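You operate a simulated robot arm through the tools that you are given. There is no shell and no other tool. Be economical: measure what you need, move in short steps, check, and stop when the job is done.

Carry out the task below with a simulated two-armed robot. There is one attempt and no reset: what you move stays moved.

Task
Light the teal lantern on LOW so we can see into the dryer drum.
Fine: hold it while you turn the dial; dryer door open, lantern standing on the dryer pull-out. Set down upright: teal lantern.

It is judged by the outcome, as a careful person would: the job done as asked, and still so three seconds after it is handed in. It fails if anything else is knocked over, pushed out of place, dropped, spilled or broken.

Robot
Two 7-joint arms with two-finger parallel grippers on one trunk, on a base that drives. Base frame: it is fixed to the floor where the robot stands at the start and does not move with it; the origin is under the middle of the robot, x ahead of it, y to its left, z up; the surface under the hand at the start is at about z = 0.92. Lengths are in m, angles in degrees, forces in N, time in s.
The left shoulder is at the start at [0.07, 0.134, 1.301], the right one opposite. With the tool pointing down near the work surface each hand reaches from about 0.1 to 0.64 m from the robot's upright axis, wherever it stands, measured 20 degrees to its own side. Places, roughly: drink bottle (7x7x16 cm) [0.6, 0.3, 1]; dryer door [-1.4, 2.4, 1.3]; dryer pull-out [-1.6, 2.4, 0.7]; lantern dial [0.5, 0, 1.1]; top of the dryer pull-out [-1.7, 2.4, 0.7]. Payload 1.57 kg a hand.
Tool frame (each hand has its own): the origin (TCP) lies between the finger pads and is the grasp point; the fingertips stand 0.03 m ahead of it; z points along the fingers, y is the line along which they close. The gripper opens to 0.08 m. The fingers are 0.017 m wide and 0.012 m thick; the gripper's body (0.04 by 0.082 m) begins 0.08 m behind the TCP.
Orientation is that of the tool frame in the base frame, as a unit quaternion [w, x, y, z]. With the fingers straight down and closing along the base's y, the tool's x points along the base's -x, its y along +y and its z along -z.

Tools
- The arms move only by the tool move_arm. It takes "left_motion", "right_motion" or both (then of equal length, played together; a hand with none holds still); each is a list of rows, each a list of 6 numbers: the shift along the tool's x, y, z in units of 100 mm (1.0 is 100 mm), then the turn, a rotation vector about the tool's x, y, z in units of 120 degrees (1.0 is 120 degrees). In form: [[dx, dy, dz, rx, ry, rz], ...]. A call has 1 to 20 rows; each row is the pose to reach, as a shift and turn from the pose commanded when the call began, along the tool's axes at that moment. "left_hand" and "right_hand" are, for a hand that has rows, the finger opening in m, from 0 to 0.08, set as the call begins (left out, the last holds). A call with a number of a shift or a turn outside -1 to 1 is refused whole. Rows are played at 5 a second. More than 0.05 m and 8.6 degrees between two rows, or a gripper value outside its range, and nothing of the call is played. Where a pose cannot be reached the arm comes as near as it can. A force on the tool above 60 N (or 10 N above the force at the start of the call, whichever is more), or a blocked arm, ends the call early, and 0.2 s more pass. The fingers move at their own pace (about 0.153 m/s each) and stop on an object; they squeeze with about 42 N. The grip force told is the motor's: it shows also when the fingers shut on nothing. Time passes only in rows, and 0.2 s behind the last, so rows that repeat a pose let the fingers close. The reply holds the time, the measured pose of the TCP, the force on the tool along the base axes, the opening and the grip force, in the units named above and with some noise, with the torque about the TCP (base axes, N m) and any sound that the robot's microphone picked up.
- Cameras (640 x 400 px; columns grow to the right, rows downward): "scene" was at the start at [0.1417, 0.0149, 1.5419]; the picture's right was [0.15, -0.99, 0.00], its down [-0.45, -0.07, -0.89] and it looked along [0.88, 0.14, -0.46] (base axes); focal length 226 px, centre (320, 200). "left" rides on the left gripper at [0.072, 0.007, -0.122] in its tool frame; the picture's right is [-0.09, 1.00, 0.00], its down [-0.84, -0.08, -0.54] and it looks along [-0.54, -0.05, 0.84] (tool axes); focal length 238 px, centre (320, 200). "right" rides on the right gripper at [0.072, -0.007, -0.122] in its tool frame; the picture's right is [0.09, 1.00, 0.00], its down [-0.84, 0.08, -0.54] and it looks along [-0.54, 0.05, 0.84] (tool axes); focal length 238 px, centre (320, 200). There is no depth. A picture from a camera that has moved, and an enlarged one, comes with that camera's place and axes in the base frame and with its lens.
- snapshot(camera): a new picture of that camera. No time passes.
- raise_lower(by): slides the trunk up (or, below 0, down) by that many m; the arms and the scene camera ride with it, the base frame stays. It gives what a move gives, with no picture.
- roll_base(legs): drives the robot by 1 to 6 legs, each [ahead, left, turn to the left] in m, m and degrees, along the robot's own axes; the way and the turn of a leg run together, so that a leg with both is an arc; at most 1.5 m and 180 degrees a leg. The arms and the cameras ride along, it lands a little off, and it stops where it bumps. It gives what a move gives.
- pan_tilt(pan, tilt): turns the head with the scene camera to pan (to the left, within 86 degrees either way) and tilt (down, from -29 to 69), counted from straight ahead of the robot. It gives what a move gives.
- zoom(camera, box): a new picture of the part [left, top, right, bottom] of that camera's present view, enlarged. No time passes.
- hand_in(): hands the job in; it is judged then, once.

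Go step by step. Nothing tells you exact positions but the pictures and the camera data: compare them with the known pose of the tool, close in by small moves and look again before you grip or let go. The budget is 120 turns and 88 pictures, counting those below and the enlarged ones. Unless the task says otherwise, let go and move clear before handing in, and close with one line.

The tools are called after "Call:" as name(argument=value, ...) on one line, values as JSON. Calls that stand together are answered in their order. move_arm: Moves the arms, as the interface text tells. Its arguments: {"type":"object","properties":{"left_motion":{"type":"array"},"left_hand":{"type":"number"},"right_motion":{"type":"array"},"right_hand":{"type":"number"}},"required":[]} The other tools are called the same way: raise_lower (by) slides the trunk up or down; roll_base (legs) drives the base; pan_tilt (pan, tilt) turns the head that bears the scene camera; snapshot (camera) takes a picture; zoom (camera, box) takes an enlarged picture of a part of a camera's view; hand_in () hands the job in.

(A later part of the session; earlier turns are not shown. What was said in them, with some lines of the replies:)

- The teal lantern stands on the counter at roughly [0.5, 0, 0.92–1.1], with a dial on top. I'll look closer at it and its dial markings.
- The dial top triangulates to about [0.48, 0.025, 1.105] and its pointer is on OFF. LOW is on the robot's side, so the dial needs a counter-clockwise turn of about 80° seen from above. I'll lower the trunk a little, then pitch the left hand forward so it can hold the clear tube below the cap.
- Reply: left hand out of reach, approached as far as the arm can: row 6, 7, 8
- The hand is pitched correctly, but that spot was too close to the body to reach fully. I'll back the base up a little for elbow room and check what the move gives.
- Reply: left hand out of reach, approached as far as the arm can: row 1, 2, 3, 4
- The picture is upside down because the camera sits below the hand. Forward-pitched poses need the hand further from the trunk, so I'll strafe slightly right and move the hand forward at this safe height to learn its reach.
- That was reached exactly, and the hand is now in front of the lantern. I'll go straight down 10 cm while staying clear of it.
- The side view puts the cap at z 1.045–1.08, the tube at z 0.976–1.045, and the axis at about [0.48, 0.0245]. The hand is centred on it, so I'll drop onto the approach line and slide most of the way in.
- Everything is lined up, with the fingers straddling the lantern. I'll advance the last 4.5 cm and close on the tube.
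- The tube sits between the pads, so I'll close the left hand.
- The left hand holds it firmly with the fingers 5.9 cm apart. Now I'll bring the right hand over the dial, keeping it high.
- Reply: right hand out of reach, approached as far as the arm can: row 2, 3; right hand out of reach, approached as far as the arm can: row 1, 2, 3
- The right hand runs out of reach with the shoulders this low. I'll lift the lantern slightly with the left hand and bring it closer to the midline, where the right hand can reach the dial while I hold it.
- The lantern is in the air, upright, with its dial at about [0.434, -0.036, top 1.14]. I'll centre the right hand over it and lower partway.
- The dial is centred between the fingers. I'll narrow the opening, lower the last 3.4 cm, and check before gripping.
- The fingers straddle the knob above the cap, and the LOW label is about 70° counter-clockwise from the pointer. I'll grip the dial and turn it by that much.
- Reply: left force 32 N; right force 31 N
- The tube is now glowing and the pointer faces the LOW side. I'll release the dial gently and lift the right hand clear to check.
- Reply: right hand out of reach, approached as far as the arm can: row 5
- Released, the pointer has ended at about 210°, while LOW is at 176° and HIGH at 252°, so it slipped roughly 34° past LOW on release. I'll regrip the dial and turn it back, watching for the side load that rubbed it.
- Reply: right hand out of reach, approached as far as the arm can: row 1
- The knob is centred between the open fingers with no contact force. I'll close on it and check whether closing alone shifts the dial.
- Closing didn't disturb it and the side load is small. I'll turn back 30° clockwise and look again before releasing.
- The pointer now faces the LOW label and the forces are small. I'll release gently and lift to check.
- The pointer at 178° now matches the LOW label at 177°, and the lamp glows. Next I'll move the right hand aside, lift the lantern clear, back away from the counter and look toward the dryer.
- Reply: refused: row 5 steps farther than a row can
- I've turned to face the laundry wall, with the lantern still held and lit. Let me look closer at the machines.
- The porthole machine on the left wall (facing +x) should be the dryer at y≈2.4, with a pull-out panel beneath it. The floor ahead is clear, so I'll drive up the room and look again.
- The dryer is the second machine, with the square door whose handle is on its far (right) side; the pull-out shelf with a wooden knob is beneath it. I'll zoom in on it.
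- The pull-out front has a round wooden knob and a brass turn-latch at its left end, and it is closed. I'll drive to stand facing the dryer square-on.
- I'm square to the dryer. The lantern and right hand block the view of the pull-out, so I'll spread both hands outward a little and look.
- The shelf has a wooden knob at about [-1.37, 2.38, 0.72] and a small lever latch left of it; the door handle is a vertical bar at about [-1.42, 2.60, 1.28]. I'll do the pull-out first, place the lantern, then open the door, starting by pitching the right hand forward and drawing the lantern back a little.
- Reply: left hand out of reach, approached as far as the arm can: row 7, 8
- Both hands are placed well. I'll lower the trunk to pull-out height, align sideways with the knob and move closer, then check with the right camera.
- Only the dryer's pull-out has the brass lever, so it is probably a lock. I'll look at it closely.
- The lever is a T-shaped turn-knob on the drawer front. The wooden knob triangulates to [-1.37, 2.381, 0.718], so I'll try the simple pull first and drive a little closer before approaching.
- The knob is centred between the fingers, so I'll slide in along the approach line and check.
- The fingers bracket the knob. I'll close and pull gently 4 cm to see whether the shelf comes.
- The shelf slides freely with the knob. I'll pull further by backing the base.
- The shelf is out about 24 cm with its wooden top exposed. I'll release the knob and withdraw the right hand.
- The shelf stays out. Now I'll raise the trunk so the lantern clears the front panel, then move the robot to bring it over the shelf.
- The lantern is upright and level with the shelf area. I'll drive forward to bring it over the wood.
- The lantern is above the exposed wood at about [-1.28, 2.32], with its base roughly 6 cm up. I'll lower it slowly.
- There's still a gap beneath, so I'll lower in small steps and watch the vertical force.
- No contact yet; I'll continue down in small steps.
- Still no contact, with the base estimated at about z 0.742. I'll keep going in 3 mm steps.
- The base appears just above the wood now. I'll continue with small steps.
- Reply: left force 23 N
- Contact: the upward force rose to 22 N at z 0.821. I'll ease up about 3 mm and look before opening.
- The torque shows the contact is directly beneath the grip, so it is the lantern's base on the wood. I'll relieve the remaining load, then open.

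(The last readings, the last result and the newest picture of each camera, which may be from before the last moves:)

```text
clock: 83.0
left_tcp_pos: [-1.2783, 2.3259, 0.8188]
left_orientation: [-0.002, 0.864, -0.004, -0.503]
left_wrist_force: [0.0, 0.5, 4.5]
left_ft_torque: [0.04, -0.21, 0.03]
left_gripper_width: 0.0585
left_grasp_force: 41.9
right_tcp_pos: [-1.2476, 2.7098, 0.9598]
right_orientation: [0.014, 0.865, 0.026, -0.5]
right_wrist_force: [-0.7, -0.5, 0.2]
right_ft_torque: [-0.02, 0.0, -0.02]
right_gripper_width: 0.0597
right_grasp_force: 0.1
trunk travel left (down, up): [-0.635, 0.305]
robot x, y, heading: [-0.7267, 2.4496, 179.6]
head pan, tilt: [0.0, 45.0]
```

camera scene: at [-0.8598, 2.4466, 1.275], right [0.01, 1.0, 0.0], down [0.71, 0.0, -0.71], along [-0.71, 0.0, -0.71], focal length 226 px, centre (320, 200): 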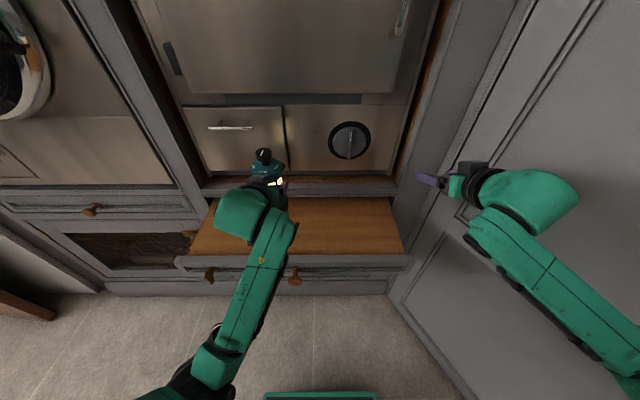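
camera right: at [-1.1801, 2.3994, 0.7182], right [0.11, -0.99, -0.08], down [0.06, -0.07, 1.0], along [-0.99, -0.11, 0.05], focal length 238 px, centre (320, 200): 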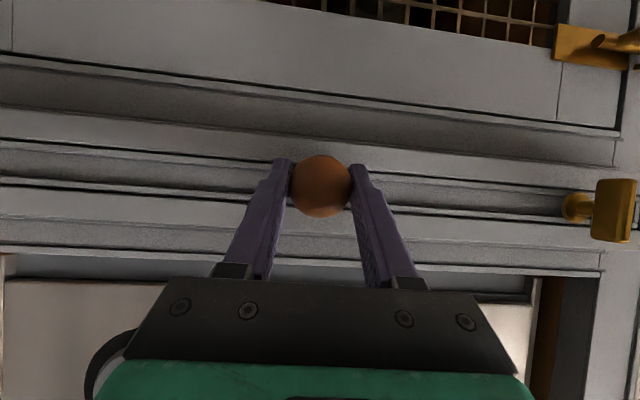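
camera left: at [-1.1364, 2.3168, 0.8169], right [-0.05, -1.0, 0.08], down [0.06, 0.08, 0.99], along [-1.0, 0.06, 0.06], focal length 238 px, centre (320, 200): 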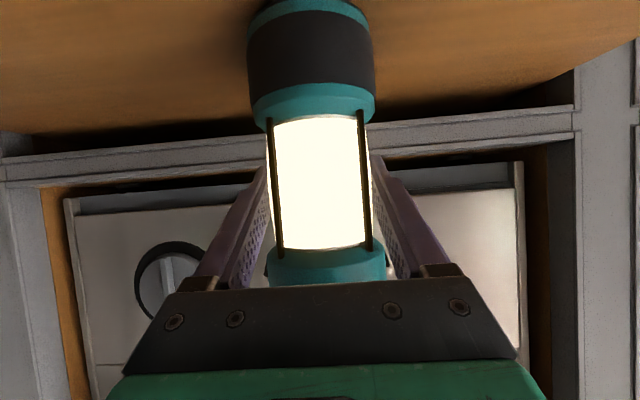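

The load is nearly zero with the base on the wood. I'll open the fingers and check that it stands before withdrawing.

Call:
move_arm(left_motion=[[0, 0, 0, 0, 0, 0], [0, 0, 0, 0, 0, 0], [0, 0, 0, 0, 0, 0]], left_hand=0.08)

Call:
snapshot(camera="left")

```text
clock: 83.8
left_tcp_pos: [-1.2785, 2.3248, 0.8211]
left_orientation: [-0.003, 0.864, -0.004, -0.504]
left_wrist_force: [-0.1, 0.6, 0.1]
left_ft_torque: [0.03, -0.05, 0.01]
left_gripper_width: 0.0801
left_grasp_force: 0.0
right_tcp_pos: [-1.2476, 2.7097, 0.9603]
right_orientation: [0.014, 0.866, 0.027, -0.499]
right_wrist_force: [0.6, 0.3, 0.0]
right_ft_torque: [0.01, 0.0, 0.0]
right_gripper_width: 0.06
right_grasp_force: 0.1
trunk travel left (down, up): [-0.635, 0.305]
robot x, y, heading: [-0.7303, 2.4446, 179.7]
head pan, tilt: [0.0, 45.0]
```

```text
34 pictures are left
camera left: at [-1.1378, 2.3165, 0.8185], right [-0.05, -1.0, 0.08], down [0.06, 0.08, 1.0], along [-1.0, 0.06, 0.06], focal length 238 px, centre (320, 200)
```

left: 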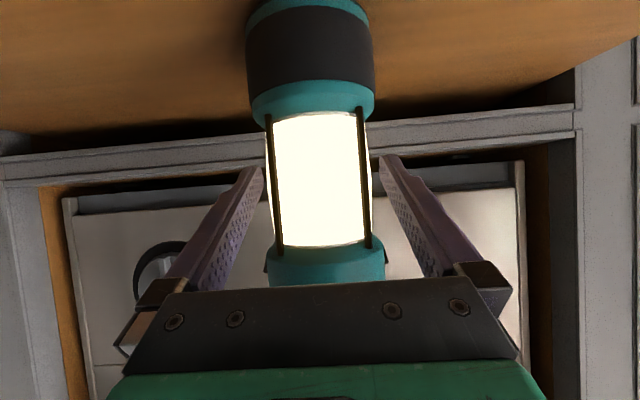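

The lantern stands freely. I'll withdraw the left hand along the approach line and review.

Call:
move_arm(left_motion=[[0, 0, -0.25, 0, 0, 0], [0, 0, -0.5, 0, 0, 0], [0, 0, -0.75, 0, 0, 0], [0, 0, -1.0, 0, 0, 0]])

Call:
roll_base(legs=[[-0.15, 0, 0]])

Call:
pan_tilt(pan=0, tilt=30)

Call:
snapshot(camera="scene")

```text
clock: 84.8
left_tcp_pos: [-1.1915, 2.3243, 0.8694]
left_orientation: [-0.001, 0.863, -0.002, -0.504]
left_wrist_force: [1.2, 0.0, 0.1]
left_ft_torque: [-0.02, 0.0, -0.01]
left_gripper_width: 0.0799
left_grasp_force: 0.1
right_tcp_pos: [-1.2468, 2.709, 0.9609]
right_orientation: [0.014, 0.866, 0.026, -0.499]
right_wrist_force: [0.2, -1.3, 0.1]
right_ft_torque: [-0.02, -0.01, 0.02]
right_gripper_width: 0.0596
right_grasp_force: 0.0
trunk travel left (down, up): [-0.635, 0.305]
robot x, y, heading: [-0.7292, 2.4449, 179.8]
head pan, tilt: [0.0, 45.0]
```

```text
clock: 86.2
left_tcp_pos: [-1.0447, 2.3236, 0.8709]
left_orientation: [-0.001, 0.863, -0.002, -0.504]
left_wrist_force: [0.4, -0.6, 0.4]
left_ft_torque: [0.02, 0.01, 0.02]
left_gripper_width: 0.0799
left_grasp_force: 0.0
right_tcp_pos: [-1.0999, 2.7086, 0.9616]
right_orientation: [0.015, 0.865, 0.027, -0.5]
right_wrist_force: [0.4, -0.6, 0.4]
right_ft_torque: [0.0, -0.02, 0.03]
right_gripper_width: 0.0599
right_grasp_force: 0.1
trunk travel left (down, up): [-0.635, 0.305]
robot x, y, heading: [-0.5838, 2.4446, 179.7]
head pan, tilt: [0.0, 45.0]
```

```text
clock: 87.0
left_tcp_pos: [-1.0456, 2.324, 0.871]
left_orientation: [-0.001, 0.864, -0.002, -0.504]
left_wrist_force: [0.1, 1.1, 0.3]
left_ft_torque: [-0.03, 0.01, 0.0]
left_gripper_width: 0.0799
left_grasp_force: 0.0
right_tcp_pos: [-1.1003, 2.7087, 0.9609]
right_orientation: [0.015, 0.866, 0.027, -0.499]
right_wrist_force: [-0.7, -0.5, 0.3]
right_ft_torque: [-0.02, 0.02, -0.01]
right_gripper_width: 0.06
right_grasp_force: 0.2
trunk travel left (down, up): [-0.635, 0.305]
robot x, y, heading: [-0.5827, 2.444, 179.5]
head pan, tilt: [0.0, 30.0]
```

```text
33 pictures are left
camera scene: at [-0.7209, 2.4458, 1.2975], right [0.01, 1.0, 0.0], down [0.5, 0.0, -0.87], along [-0.87, 0.01, -0.5], focal length 226 px, centre (320, 200)
```

scene: 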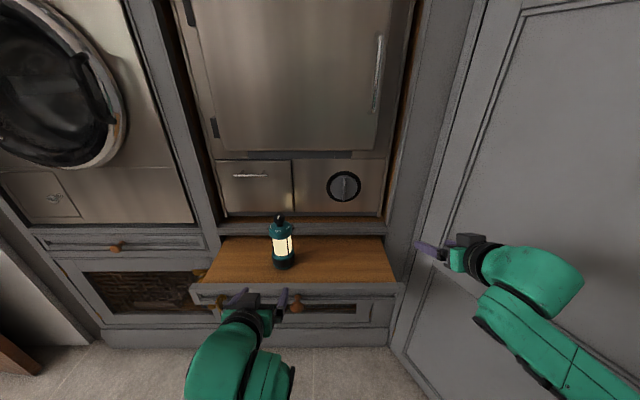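

The lantern stands upright and lit on the pull-out. For the dryer door, I'll raise the trunk to handle height, bring the right hand in line with the handle and drop the left hand below the door's sweep.

Call:
raise_lower(by=0.29)

Call:
move_arm(left_motion=[[0.29, 0, 0.17, 0, 0, 0], [0.58, 0.1, 0.33, 0, 0, 0], [0.87, 0.3, 0.5, 0, 0, 0]], right_motion=[[0, 0.33, 0, 0, 0, 0], [0, 0.66, 0, 0, 0, 0], [0, 1.0, 0, 0, 0, 0]])

Call:
move_arm(left_motion=[[0.29, 0, 0.17, 0, 0, 0], [0.58, 0, 0.33, 0, 0, 0], [0.87, 0, 0.5, 0, 0, 0]])

Call:
snapshot(camera="right")

```text
clock: 89.9
left_tcp_pos: [-1.0443, 2.3235, 1.1619]
left_orientation: [-0.001, 0.864, -0.002, -0.504]
left_wrist_force: [-0.9, -0.7, 0.6]
left_ft_torque: [0.0, 0.0, 0.0]
left_gripper_width: 0.0799
left_grasp_force: 0.1
right_tcp_pos: [-1.1005, 2.7085, 1.2515]
right_orientation: [0.015, 0.866, 0.026, -0.499]
right_wrist_force: [1.5, 1.3, 0.3]
right_ft_torque: [0.0, -0.02, -0.02]
right_gripper_width: 0.06
right_grasp_force: 0.1
trunk travel left (down, up): [-0.925, 0.015]
robot x, y, heading: [-0.5773, 2.4466, 179.3]
head pan, tilt: [0.0, 30.0]
```

```text
clock: 90.7
left_tcp_pos: [-1.0462, 2.29, 1.0601]
left_orientation: [-0.002, 0.864, -0.002, -0.504]
left_wrist_force: [0.1, -0.1, 0.1]
left_ft_torque: [0.03, -0.01, -0.04]
left_gripper_width: 0.0801
left_grasp_force: 0.0
right_tcp_pos: [-1.0959, 2.6063, 1.25]
right_orientation: [0.013, 0.866, 0.026, -0.499]
right_wrist_force: [0.0, -0.3, -0.9]
right_ft_torque: [0.04, -0.02, 0.02]
right_gripper_width: 0.0598
right_grasp_force: 0.0
trunk travel left (down, up): [-0.925, 0.015]
robot x, y, heading: [-0.5797, 2.4431, 179.8]
head pan, tilt: [0.0, 30.0]
```

```text
clock: 91.5
left_tcp_pos: [-1.0429, 2.2909, 0.9569]
left_orientation: [0.003, 0.865, -0.01, -0.502]
left_wrist_force: [0.2, -0.3, -0.5]
left_ft_torque: [0.02, 0.01, 0.02]
left_gripper_width: 0.0802
left_grasp_force: 0.0
right_tcp_pos: [-1.0954, 2.6098, 1.2514]
right_orientation: [0.014, 0.866, 0.026, -0.499]
right_wrist_force: [-0.3, -0.2, 0.7]
right_ft_torque: [0.03, 0.02, -0.01]
right_gripper_width: 0.06
right_grasp_force: 0.0
trunk travel left (down, up): [-0.925, 0.015]
robot x, y, heading: [-0.5812, 2.4419, 179.7]
head pan, tilt: [0.0, 30.0]
```

```text
32 pictures are left
camera right: at [-0.9536, 2.6252, 1.2489], right [0.11, -0.99, -0.08], down [0.05, -0.08, 1.0], along [-0.99, -0.11, 0.05], focal length 238 px, centre (320, 200)
```

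right: 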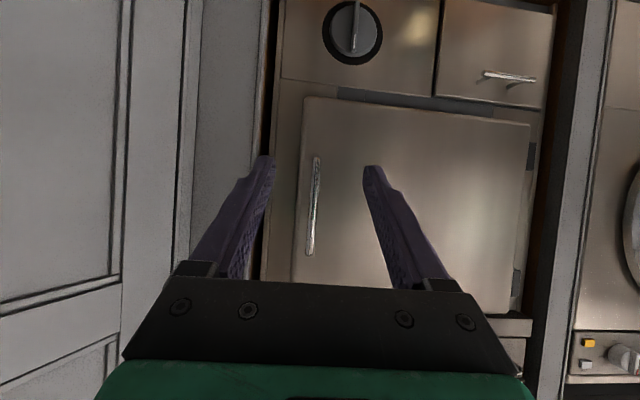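

The handle bar triangulates to about [-1.355, 2.59], z 1.20–1.36. Before moving closer I need the left hand well clear of the lantern, so I'll shift it 20 cm to the left.

Call:
move_arm(left_motion=[[0, 0.33, 0, 0, 0, 0], [0, 0.66, 0, 0, 0, 0], [0, 1.0, 0, 0, 0, 0]], right_motion=[[0, 0, 0, 0, 0, 0.01], [0, 0.05, 0, 0, 0, 0.02], [0, 0.12, 0, 0, 0, 0.03]])

Call:
move_arm(left_motion=[[0, 0.33, 0, 0, 0, 0], [0, 0.66, 0, 0, 0, 0], [0, 1.0, 0, 0, 0, 0]])

Call:
snapshot(camera="scene")

```text
clock: 92.3
left_tcp_pos: [-1.0489, 2.1927, 0.9609]
left_orientation: [-0.003, 0.863, -0.003, -0.505]
left_wrist_force: [-0.3, 0.3, 0.0]
left_ft_torque: [-0.01, -0.01, 0.02]
left_gripper_width: 0.0802
left_grasp_force: 0.0
right_tcp_pos: [-1.0948, 2.5948, 1.251]
right_orientation: [0.029, 0.866, 0.0, -0.499]
right_wrist_force: [0.1, -0.4, 0.0]
right_ft_torque: [0.0, 0.01, -0.02]
right_gripper_width: 0.0601
right_grasp_force: 0.0
trunk travel left (down, up): [-0.925, 0.015]
robot x, y, heading: [-0.5796, 2.4438, 179.5]
head pan, tilt: [0.0, 30.0]
```

```text
clock: 93.1
left_tcp_pos: [-1.0477, 2.0925, 0.9606]
left_orientation: [-0.002, 0.863, -0.002, -0.505]
left_wrist_force: [-1.1, -0.6, -1.1]
left_ft_torque: [0.0, -0.04, 0.0]
left_gripper_width: 0.08
left_grasp_force: 0.2
right_tcp_pos: [-1.0929, 2.5962, 1.2509]
right_orientation: [0.029, 0.866, -0.001, -0.499]
right_wrist_force: [-0.3, 0.7, 0.8]
right_ft_torque: [0.02, 0.02, -0.01]
right_gripper_width: 0.0603
right_grasp_force: 0.1
trunk travel left (down, up): [-0.925, 0.015]
robot x, y, heading: [-0.5832, 2.4424, 179.8]
head pan, tilt: [0.0, 30.0]
```

```text
31 pictures are left
camera scene: at [-0.7209, 2.4448, 1.5876], right [0.01, 1.0, 0.0], down [0.5, 0.0, -0.87], along [-0.87, 0.01, -0.5], focal length 226 px, centre (320, 200)
```

scene: 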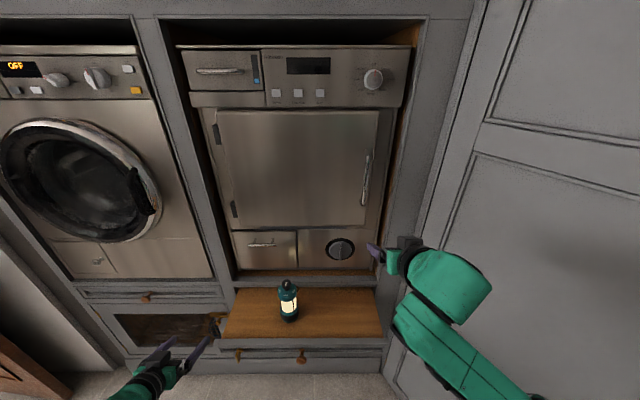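

The lantern stands well, and the left hand is clear of it. I'll drive forward 15 cm so the right hand reaches the handle.

Call:
roll_base(legs=[[0.14, 0, 0]])

Call:
snapshot(camera="right")

```text
clock: 94.4
left_tcp_pos: [-1.1858, 2.095, 0.9614]
left_orientation: [-0.003, 0.863, -0.004, -0.506]
left_wrist_force: [0.1, -0.1, 0.5]
left_ft_torque: [-0.01, -0.01, 0.0]
left_gripper_width: 0.0799
left_grasp_force: 0.1
right_tcp_pos: [-1.2294, 2.5985, 1.2507]
right_orientation: [0.03, 0.866, -0.001, -0.5]
right_wrist_force: [0.5, -0.6, 0.1]
right_ft_torque: [0.01, -0.01, -0.03]
right_gripper_width: 0.0602
right_grasp_force: 0.0
trunk travel left (down, up): [-0.925, 0.015]
robot x, y, heading: [-0.7235, 2.4456, 179.7]
head pan, tilt: [0.0, 30.0]
```

```text
30 pictures are left
camera right: at [-1.0885, 2.6096, 1.2496], right [0.07, -1.0, -0.03], down [0.05, -0.02, 1.0], along [-1.0, -0.07, 0.05], focal length 238 px, centre (320, 200)
```

right: 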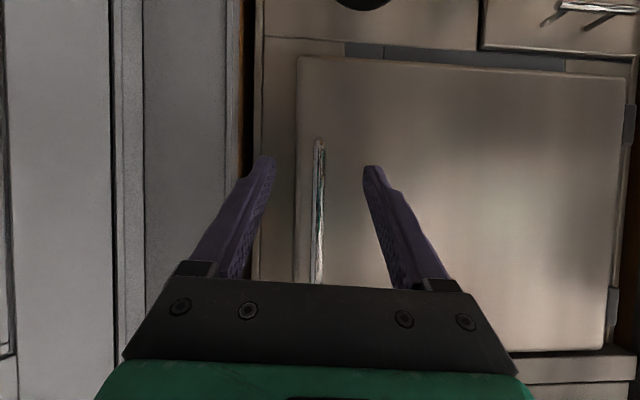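

The handle lies centred between the fingers. I'll move straight in toward it.

Call:
move_arm(right_motion=[[-0.16, 0.01, 0.24, 0, 0, 0], [-0.32, 0.02, 0.48, 0, 0, 0], [-0.48, 0.03, 0.72, 0, 0, 0], [-0.62, 0.04, 0.91, 0, 0, 0]])

Call:
snapshot(camera="right")

Call:
zoom(camera="scene", box=[320, 80, 480, 240])

```text
clock: 95.4
left_tcp_pos: [-1.1897, 2.0952, 0.9602]
left_orientation: [-0.002, 0.863, -0.003, -0.505]
left_wrist_force: [0.0, 0.3, -0.2]
left_ft_torque: [-0.04, -0.02, 0.04]
left_gripper_width: 0.08
left_grasp_force: 0.1
right_tcp_pos: [-1.3441, 2.5925, 1.2582]
right_orientation: [0.028, 0.866, -0.003, -0.499]
right_wrist_force: [0.2, 0.5, 0.3]
right_ft_torque: [0.02, 0.01, 0.0]
right_gripper_width: 0.0601
right_grasp_force: 0.1
trunk travel left (down, up): [-0.925, 0.015]
robot x, y, heading: [-0.7226, 2.4429, 179.6]
head pan, tilt: [0.0, 30.0]
```

```text
29 pictures are left
camera right: at [-1.2023, 2.6021, 1.2563], right [0.07, -1.0, -0.03], down [0.05, -0.02, 1.0], along [-1.0, -0.07, 0.05], focal length 238 px, centre (320, 200)
```

right: 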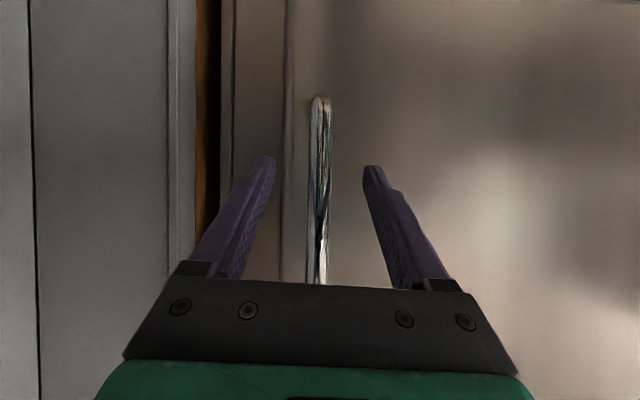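

```text
2.50 times, centred on (400, 160) of scene
camera zoom: at [-0.8623, 2.4463, 1.5874], right [0.01, 1.0, 0.0], down [0.5, 0.0, -0.87], along [-0.87, 0.01, -0.5], focal length 566 px, centre (120, 300)
```

zoom: 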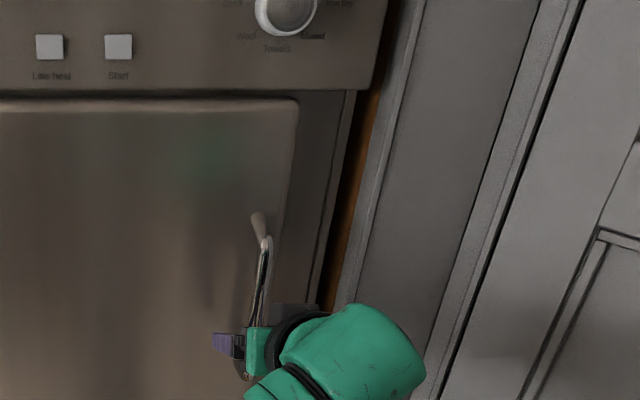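

The bar is between the fingers at grip depth. I'll close on it.

Call:
move_arm(right_motion=[[0, 0, 0, 0, 0, 0], [0, 0, 0, 0, 0, 0], [0, 0, 0, 0, 0, 0]], right_hand=0.0)

Call:
snapshot(camera="right")

```text
clock: 96.2
left_tcp_pos: [-1.1883, 2.094, 0.9601]
left_orientation: [-0.002, 0.864, -0.004, -0.504]
left_wrist_force: [-0.6, 0.1, -1.3]
left_ft_torque: [0.01, 0.03, -0.01]
left_gripper_width: 0.0802
left_grasp_force: 0.0
right_tcp_pos: [-1.3425, 2.5915, 1.2583]
right_orientation: [0.028, 0.866, -0.002, -0.499]
right_wrist_force: [0.1, -1.0, 0.9]
right_ft_torque: [0.69, 0.02, 0.03]
right_gripper_width: 0.0167
right_grasp_force: 32.0
trunk travel left (down, up): [-0.925, 0.015]
robot x, y, heading: [-0.721, 2.4459, 179.7]
head pan, tilt: [0.0, 30.0]
```

```text
27 pictures are left
camera right: at [-1.2008, 2.6022, 1.2569], right [0.07, -1.0, -0.03], down [0.05, -0.02, 1.0], along [-1.0, -0.07, 0.05], focal length 238 px, centre (320, 200)
```

right: 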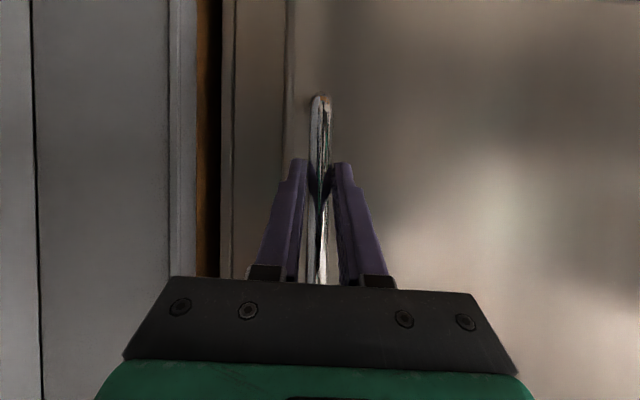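

The hand holds the bar. I'll test with a gentle 4 cm pull along the door's opening arc.

Call:
move_arm(right_motion=[[0.05, 0.01, -0.086, 0, 0, 0], [0.1, 0.02, -0.172, 0, 0, 0], [0.15, 0.035, -0.258, 0, 0, 0], [0.2, 0.05, -0.344, 0, 0, 0]])

Call:
snapshot(camera="right")

```text
clock: 97.2
left_tcp_pos: [-1.1886, 2.0933, 0.9607]
left_orientation: [-0.002, 0.863, -0.002, -0.505]
left_wrist_force: [0.0, -0.4, 0.8]
left_ft_torque: [0.01, -0.01, 0.02]
left_gripper_width: 0.0801
left_grasp_force: 0.1
right_tcp_pos: [-1.3021, 2.5847, 1.2591]
right_orientation: [0.028, 0.866, -0.002, -0.499]
right_wrist_force: [-1.5, -3.6, 0.8]
right_ft_torque: [0.53, 0.43, -0.08]
right_gripper_width: 0.0165
right_grasp_force: 32.4
trunk travel left (down, up): [-0.925, 0.015]
robot x, y, heading: [-0.7229, 2.4447, 179.4]
head pan, tilt: [0.0, 30.0]
```

```text
26 pictures are left
camera right: at [-1.1605, 2.5968, 1.257], right [0.07, -1.0, -0.03], down [0.05, -0.03, 1.0], along [-1.0, -0.08, 0.05], focal length 238 px, centre (320, 200)
```

right: 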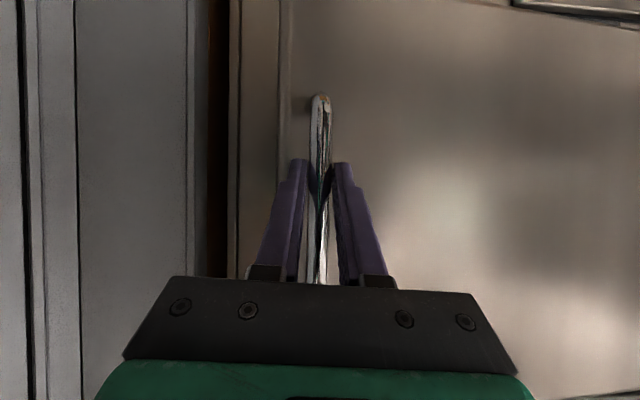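

The door swings freely. I'll pull further along the arc by backing the base.

Call:
roll_base(legs=[[-0.044, 0.011, 0], [-0.08, 0.032, 0]])

Call:
roll_base(legs=[[-0.073, 0.046, 0]])

Call:
snapshot(camera="scene")

```text
clock: 98.8
left_tcp_pos: [-1.0676, 2.0514, 0.9596]
left_orientation: [-0.002, 0.864, -0.003, -0.504]
left_wrist_force: [0.5, 0.4, -0.1]
left_ft_torque: [0.01, -0.01, -0.02]
left_gripper_width: 0.08
left_grasp_force: 0.0
right_tcp_pos: [-1.1816, 2.5435, 1.2591]
right_orientation: [0.029, 0.867, -0.002, -0.498]
right_wrist_force: [0.1, 0.1, -4.8]
right_ft_torque: [0.61, 0.56, -0.13]
right_gripper_width: 0.0165
right_grasp_force: 31.9
trunk travel left (down, up): [-0.925, 0.015]
robot x, y, heading: [-0.5948, 2.4016, 179.5]
head pan, tilt: [0.0, 30.0]
```

```text
clock: 99.9
left_tcp_pos: [-0.9957, 2.0056, 0.9605]
left_orientation: [-0.002, 0.864, -0.004, -0.503]
left_wrist_force: [0.5, -0.2, 0.4]
left_ft_torque: [0.03, -0.01, 0.03]
left_gripper_width: 0.0801
left_grasp_force: 0.0
right_tcp_pos: [-1.1108, 2.4987, 1.2591]
right_orientation: [0.03, 0.866, -0.002, -0.499]
right_wrist_force: [-0.2, 0.0, -5.0]
right_ft_torque: [0.58, 0.59, -0.13]
right_gripper_width: 0.0167
right_grasp_force: 31.5
trunk travel left (down, up): [-0.925, 0.015]
robot x, y, heading: [-0.523, 2.3516, 179.6]
head pan, tilt: [0.0, 30.0]
```

```text
25 pictures are left
camera scene: at [-0.6697, 2.3589, 1.5873], right [0.01, 1.0, 0.0], down [0.5, 0.0, -0.86], along [-0.86, 0.01, -0.5], focal length 226 px, centre (320, 200)
```

scene: 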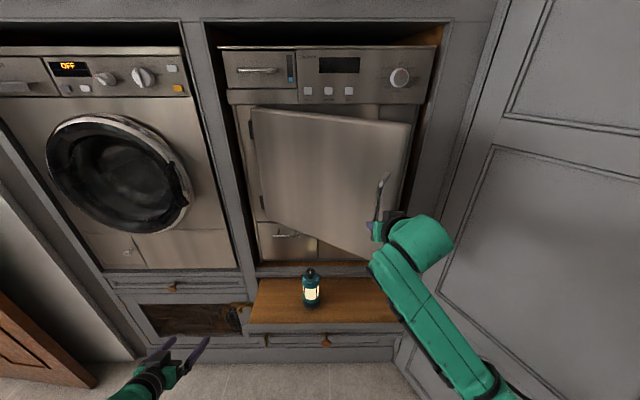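

The door is about 30° open with almost no force, and the lantern is undisturbed. I'll keep following the arc.

Call:
roll_base(legs=[[-0.064, 0.058, 0], [-0.053, 0.067, 0]])

Call:
roll_base(legs=[[-0.04, 0.076, 0], [-0.015, 0.042, 0]])

Call:
snapshot(camera="scene")

```text
clock: 101.7
left_tcp_pos: [-0.8832, 1.8811, 0.9596]
left_orientation: [-0.002, 0.864, -0.004, -0.503]
left_wrist_force: [-0.2, 0.0, 0.3]
left_ft_torque: [0.02, 0.02, -0.01]
left_gripper_width: 0.08
left_grasp_force: 0.1
right_tcp_pos: [-0.9984, 2.3747, 1.2599]
right_orientation: [0.03, 0.865, -0.003, -0.5]
right_wrist_force: [-8.0, -3.9, -4.3]
right_ft_torque: [0.53, 0.58, -0.04]
right_gripper_width: 0.0166
right_grasp_force: 31.8
trunk travel left (down, up): [-0.925, 0.015]
robot x, y, heading: [-0.413, 2.2308, 179.2]
head pan, tilt: [0.0, 30.0]
```

```text
clock: 103.3
left_tcp_pos: [-0.831, 1.7685, 0.9612]
left_orientation: [0.001, 0.865, -0.005, -0.502]
left_wrist_force: [-0.5, 0.7, 0.0]
left_ft_torque: [-0.06, -0.01, 0.06]
left_gripper_width: 0.0802
left_grasp_force: 0.0
right_tcp_pos: [-0.9476, 2.2638, 1.2587]
right_orientation: [0.032, 0.864, -0.006, -0.503]
right_wrist_force: [-15.6, -1.3, 0.8]
right_ft_torque: [0.35, 0.66, 0.09]
right_gripper_width: 0.0164
right_grasp_force: 31.6
trunk travel left (down, up): [-0.925, 0.015]
robot x, y, heading: [-0.3558, 2.1156, 179.5]
head pan, tilt: [0.0, 30.0]
```

```text
24 pictures are left
camera scene: at [-0.5071, 2.1239, 1.5867], right [0.01, 1.0, -0.01], down [0.51, -0.01, -0.86], along [-0.86, 0.0, -0.51], focal length 226 px, centre (320, 200)
```

scene: 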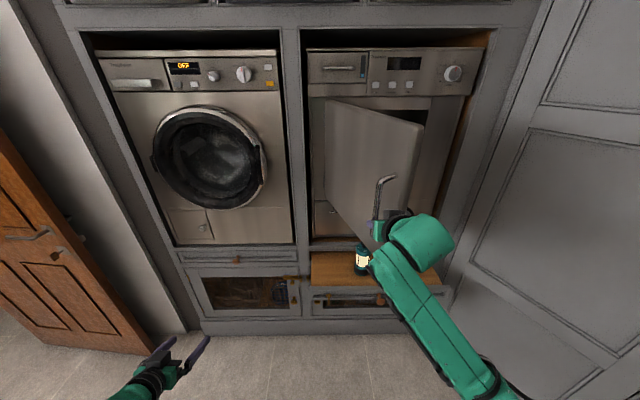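

The door is about 60–65° open. I'll ease the load, release the handle, then nudge the door further open from its inner side.

Call:
move_arm(right_motion=[[-0.05, 0, 0.087, 0, 0, 0], [-0.05, 0, 0.087, 0, 0, 0]])

Call:
move_arm(right_motion=[[0, 0, 0, 0, 0, 0], [0, 0, 0, 0, 0, 0], [0, 0, -0.3, 0, 0, 0], [0, 0, -0.6, 0, 0, 0], [0, 0, -0.9, 0, 0, 0]], right_hand=0.045)

Call:
snapshot(camera="right")

```text
clock: 103.9
left_tcp_pos: [-0.8258, 1.7665, 0.9637]
left_orientation: [-0.001, 0.863, -0.006, -0.506]
left_wrist_force: [0.9, 0.1, 0.3]
left_ft_torque: [-0.01, 0.02, 0.01]
left_gripper_width: 0.08
left_grasp_force: 0.0
right_tcp_pos: [-0.9475, 2.2628, 1.2615]
right_orientation: [0.029, 0.865, -0.006, -0.502]
right_wrist_force: [16.7, 5.5, -25.8]
right_ft_torque: [0.59, -0.77, -0.11]
right_gripper_width: 0.0166
right_grasp_force: 31.4
trunk travel left (down, up): [-0.925, 0.015]
robot x, y, heading: [-0.3592, 2.1116, 179.4]
head pan, tilt: [0.0, 30.0]
```

```text
clock: 105.1
left_tcp_pos: [-0.826, 1.7617, 0.9626]
left_orientation: [-0.003, 0.863, -0.004, -0.504]
left_wrist_force: [0.0, -0.2, 0.3]
left_ft_torque: [-0.03, 0.03, 0.0]
left_gripper_width: 0.0799
left_grasp_force: 0.0
right_tcp_pos: [-0.8691, 2.2598, 1.308]
right_orientation: [0.03, 0.863, -0.004, -0.505]
right_wrist_force: [-0.3, 0.6, 0.5]
right_ft_torque: [0.01, 0.01, 0.02]
right_gripper_width: 0.045
right_grasp_force: 0.0
trunk travel left (down, up): [-0.925, 0.015]
robot x, y, heading: [-0.3561, 2.1126, 179.8]
head pan, tilt: [0.0, 30.0]
```

```text
23 pictures are left
camera right: at [-0.7275, 2.2706, 1.3049], right [0.07, -1.0, -0.03], down [0.07, -0.02, 1.0], along [-1.0, -0.07, 0.06], focal length 238 px, centre (320, 200)
```

right: 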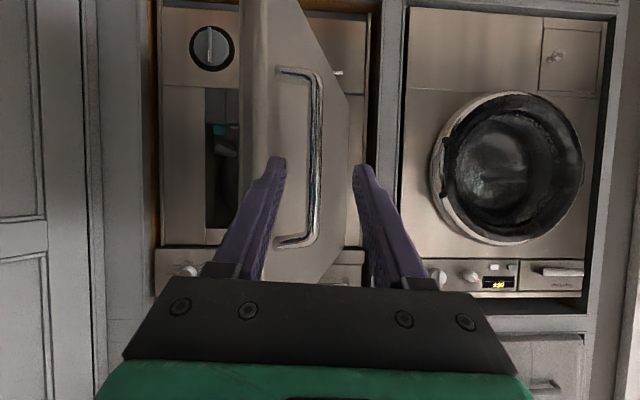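

Released cleanly with the door standing open. I'll move around to the inner side of the door edge and push it wider.

Call:
roll_base(legs=[[-0.06, 0, 0], [0, -0.28, 0], [0.24, 0, 0]])

Call:
snapshot(camera="scene")

```text
clock: 109.0
left_tcp_pos: [-0.9992, 2.043, 0.9624]
left_orientation: [-0.003, 0.862, -0.005, -0.507]
left_wrist_force: [0.0, -0.1, 0.9]
left_ft_torque: [0.04, -0.02, 0.02]
left_gripper_width: 0.0799
left_grasp_force: 0.0
right_tcp_pos: [-1.0442, 2.5398, 1.3097]
right_orientation: [0.03, 0.862, -0.003, -0.506]
right_wrist_force: [-0.6, 1.1, 0.4]
right_ft_torque: [-0.04, 0.04, 0.01]
right_gripper_width: 0.045
right_grasp_force: 0.2
trunk travel left (down, up): [-0.925, 0.015]
robot x, y, heading: [-0.5332, 2.3926, 179.4]
head pan, tilt: [0.0, 30.0]
```

```text
22 pictures are left
camera scene: at [-0.6691, 2.3931, 1.5879], right [0.01, 1.0, 0.0], down [0.5, 0.0, -0.87], along [-0.87, 0.01, -0.5], focal length 226 px, centre (320, 200)
```

scene: 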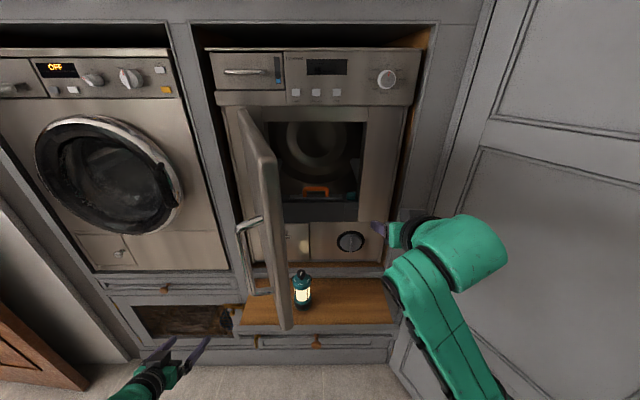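

The drum is now visible and the door is about 63° open. I'll sweep the right hand left to push it wider.

Call:
roll_base(legs=[[0, 0.2, 0]])

Call:
roll_base(legs=[[0, 0.12, 0]])

Call:
snapshot(camera="scene")

```text
clock: 110.5
left_tcp_pos: [-1.0027, 1.8475, 0.9631]
left_orientation: [-0.001, 0.863, -0.005, -0.505]
left_wrist_force: [-0.7, 0.3, 0.9]
left_ft_torque: [-0.01, -0.01, 0.02]
left_gripper_width: 0.0802
left_grasp_force: 0.1
right_tcp_pos: [-1.0483, 2.3447, 1.3089]
right_orientation: [0.03, 0.863, -0.006, -0.505]
right_wrist_force: [0.0, -0.3, 0.3]
right_ft_torque: [0.02, -0.02, 0.02]
right_gripper_width: 0.045
right_grasp_force: 0.1
trunk travel left (down, up): [-0.925, 0.015]
robot x, y, heading: [-0.5357, 2.1904, 179.6]
head pan, tilt: [0.0, 30.0]
```

```text
clock: 111.8
left_tcp_pos: [-1.0029, 1.7273, 0.9621]
left_orientation: [-0.002, 0.863, -0.005, -0.505]
left_wrist_force: [-0.2, 0.1, -0.4]
left_ft_torque: [0.0, -0.01, 0.03]
left_gripper_width: 0.0802
left_grasp_force: 0.1
right_tcp_pos: [-1.049, 2.2254, 1.3088]
right_orientation: [0.03, 0.863, -0.005, -0.505]
right_wrist_force: [-0.7, 0.6, -0.3]
right_ft_torque: [0.04, 0.02, 0.05]
right_gripper_width: 0.0448
right_grasp_force: 0.1
trunk travel left (down, up): [-0.925, 0.015]
robot x, y, heading: [-0.5344, 2.0661, 179.7]
head pan, tilt: [0.0, 30.0]
```

```text
21 pictures are left
camera scene: at [-0.6747, 2.0791, 1.5876], right [0.01, 1.0, 0.0], down [0.5, -0.01, -0.87], along [-0.87, 0.01, -0.5], focal length 226 px, centre (320, 200)
```

scene: 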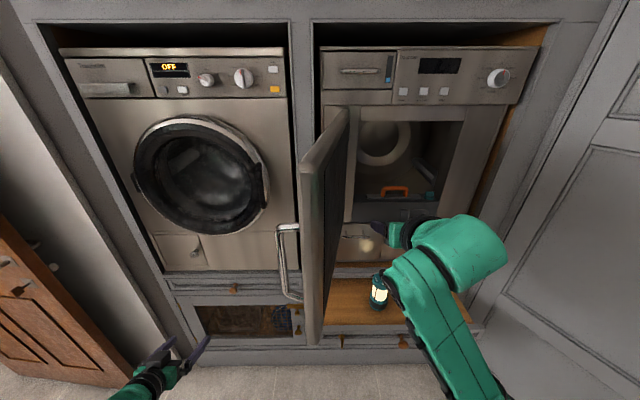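

The door is now about 85–90° open with the drum in view. I'll move away from it to the right, back off and make a final check.

Call:
roll_base(legs=[[0, -0.12, 0], [-0.35, 0, 0], [0, -0.15, 0]])

Call:
snapshot(camera="scene")

Call:
zoom(camera="scene", box=[240, 190, 400, 310])

```text
clock: 115.9
left_tcp_pos: [-0.6514, 1.9919, 0.9595]
left_orientation: [-0.005, 0.863, -0.005, -0.505]
left_wrist_force: [0.5, -0.1, 0.0]
left_ft_torque: [0.02, 0.04, -0.01]
left_gripper_width: 0.0799
left_grasp_force: 0.1
right_tcp_pos: [-0.696, 2.4886, 1.3088]
right_orientation: [0.027, 0.862, -0.005, -0.505]
right_wrist_force: [0.4, 0.1, 0.1]
right_ft_torque: [-0.01, -0.04, -0.04]
right_gripper_width: 0.045
right_grasp_force: 0.0
trunk travel left (down, up): [-0.925, 0.015]
robot x, y, heading: [-0.1847, 2.3444, 179.3]
head pan, tilt: [0.0, 30.0]
```

```text
20 pictures are left
camera scene: at [-0.3219, 2.3396, 1.5876], right [0.01, 1.0, 0.0], down [0.5, 0.0, -0.87], along [-0.87, 0.01, -0.5], focal length 226 px, centre (320, 200)
```

scene: 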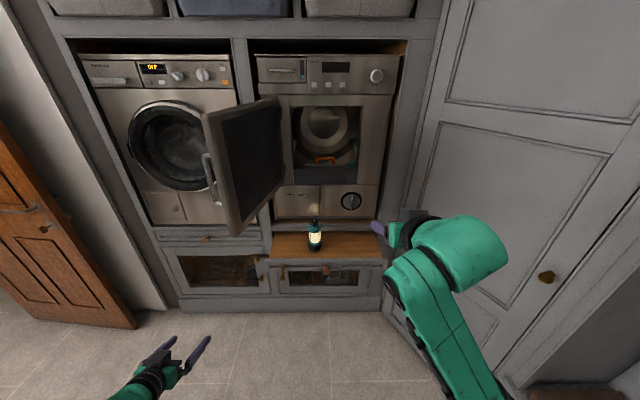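

```text
3.33 times, centred on (320, 250) of scene
camera zoom: at [-0.3219, 2.3396, 1.5876], right [0.01, 1.0, 0.0], down [0.5, 0.0, -0.87], along [-0.87, 0.01, -0.5], focal length 754 px, centre (320, 33)
```

zoom: 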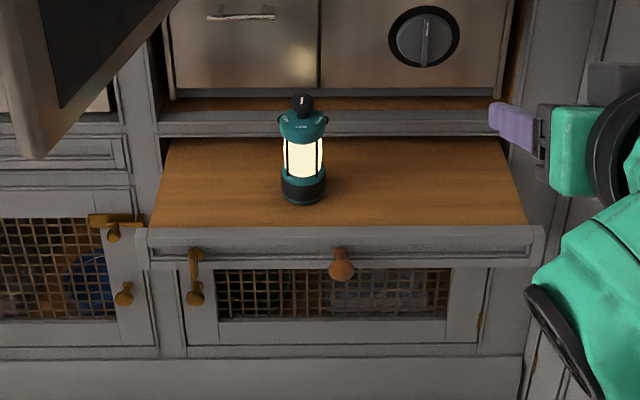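

The lantern stands lit and the door is wide open, having swung a bit further on its own. I'll let a moment pass and confirm it has settled and the dial is on LOW.

Call:
pan_tilt(pan=0, tilt=32)

Call:
snapshot(camera="scene")

Call:
zoom(camera="scene", box=[290, 195, 340, 245])

```text
clock: 116.5
left_tcp_pos: [-0.6525, 1.9929, 0.9615]
left_orientation: [-0.005, 0.863, -0.006, -0.505]
left_wrist_force: [0.7, -0.3, -0.3]
left_ft_torque: [0.0, 0.0, 0.02]
left_gripper_width: 0.08
left_grasp_force: 0.0
right_tcp_pos: [-0.6955, 2.4912, 1.3088]
right_orientation: [0.027, 0.862, -0.006, -0.506]
right_wrist_force: [-0.6, 0.2, 0.1]
right_ft_torque: [-0.01, 0.0, -0.01]
right_gripper_width: 0.0451
right_grasp_force: 0.0
trunk travel left (down, up): [-0.925, 0.015]
robot x, y, heading: [-0.1842, 2.3406, 179.4]
head pan, tilt: [0.0, 32.0]
```

```text
18 pictures are left
camera scene: at [-0.3211, 2.3421, 1.5844], right [0.01, 1.0, 0.0], down [0.53, -0.01, -0.85], along [-0.85, 0.01, -0.53], focal length 226 px, centre (320, 200)
```

scene: 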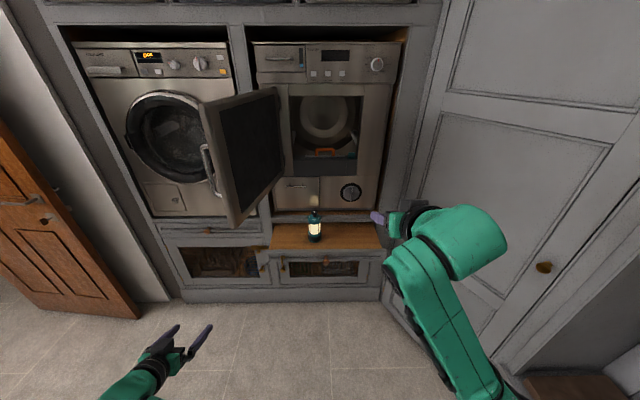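

```text
8.00 times, centred on (315, 220) of scene
camera zoom: at [-0.3211, 2.3421, 1.5844], right [0.01, 1.0, 0.0], down [0.53, -0.01, -0.85], along [-0.85, 0.01, -0.53], focal length 1810 px, centre (360, 40)
```

zoom: 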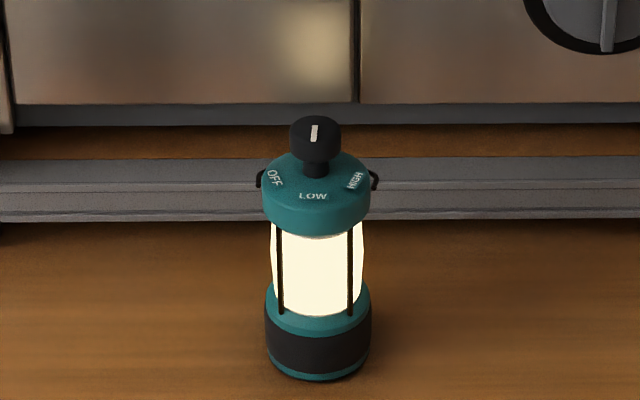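

The door is steady at roughly 90° open, the dial points to LOW, the lamp glows and stands upright on the pull-out, and both hands are clear. I'm handing in.

Call:
hand_in()

```text
The job is handed in.
```

The teal lantern is lit on LOW and standing upright on the dryer pull-out. The dryer door is open, so you can see into the drum.
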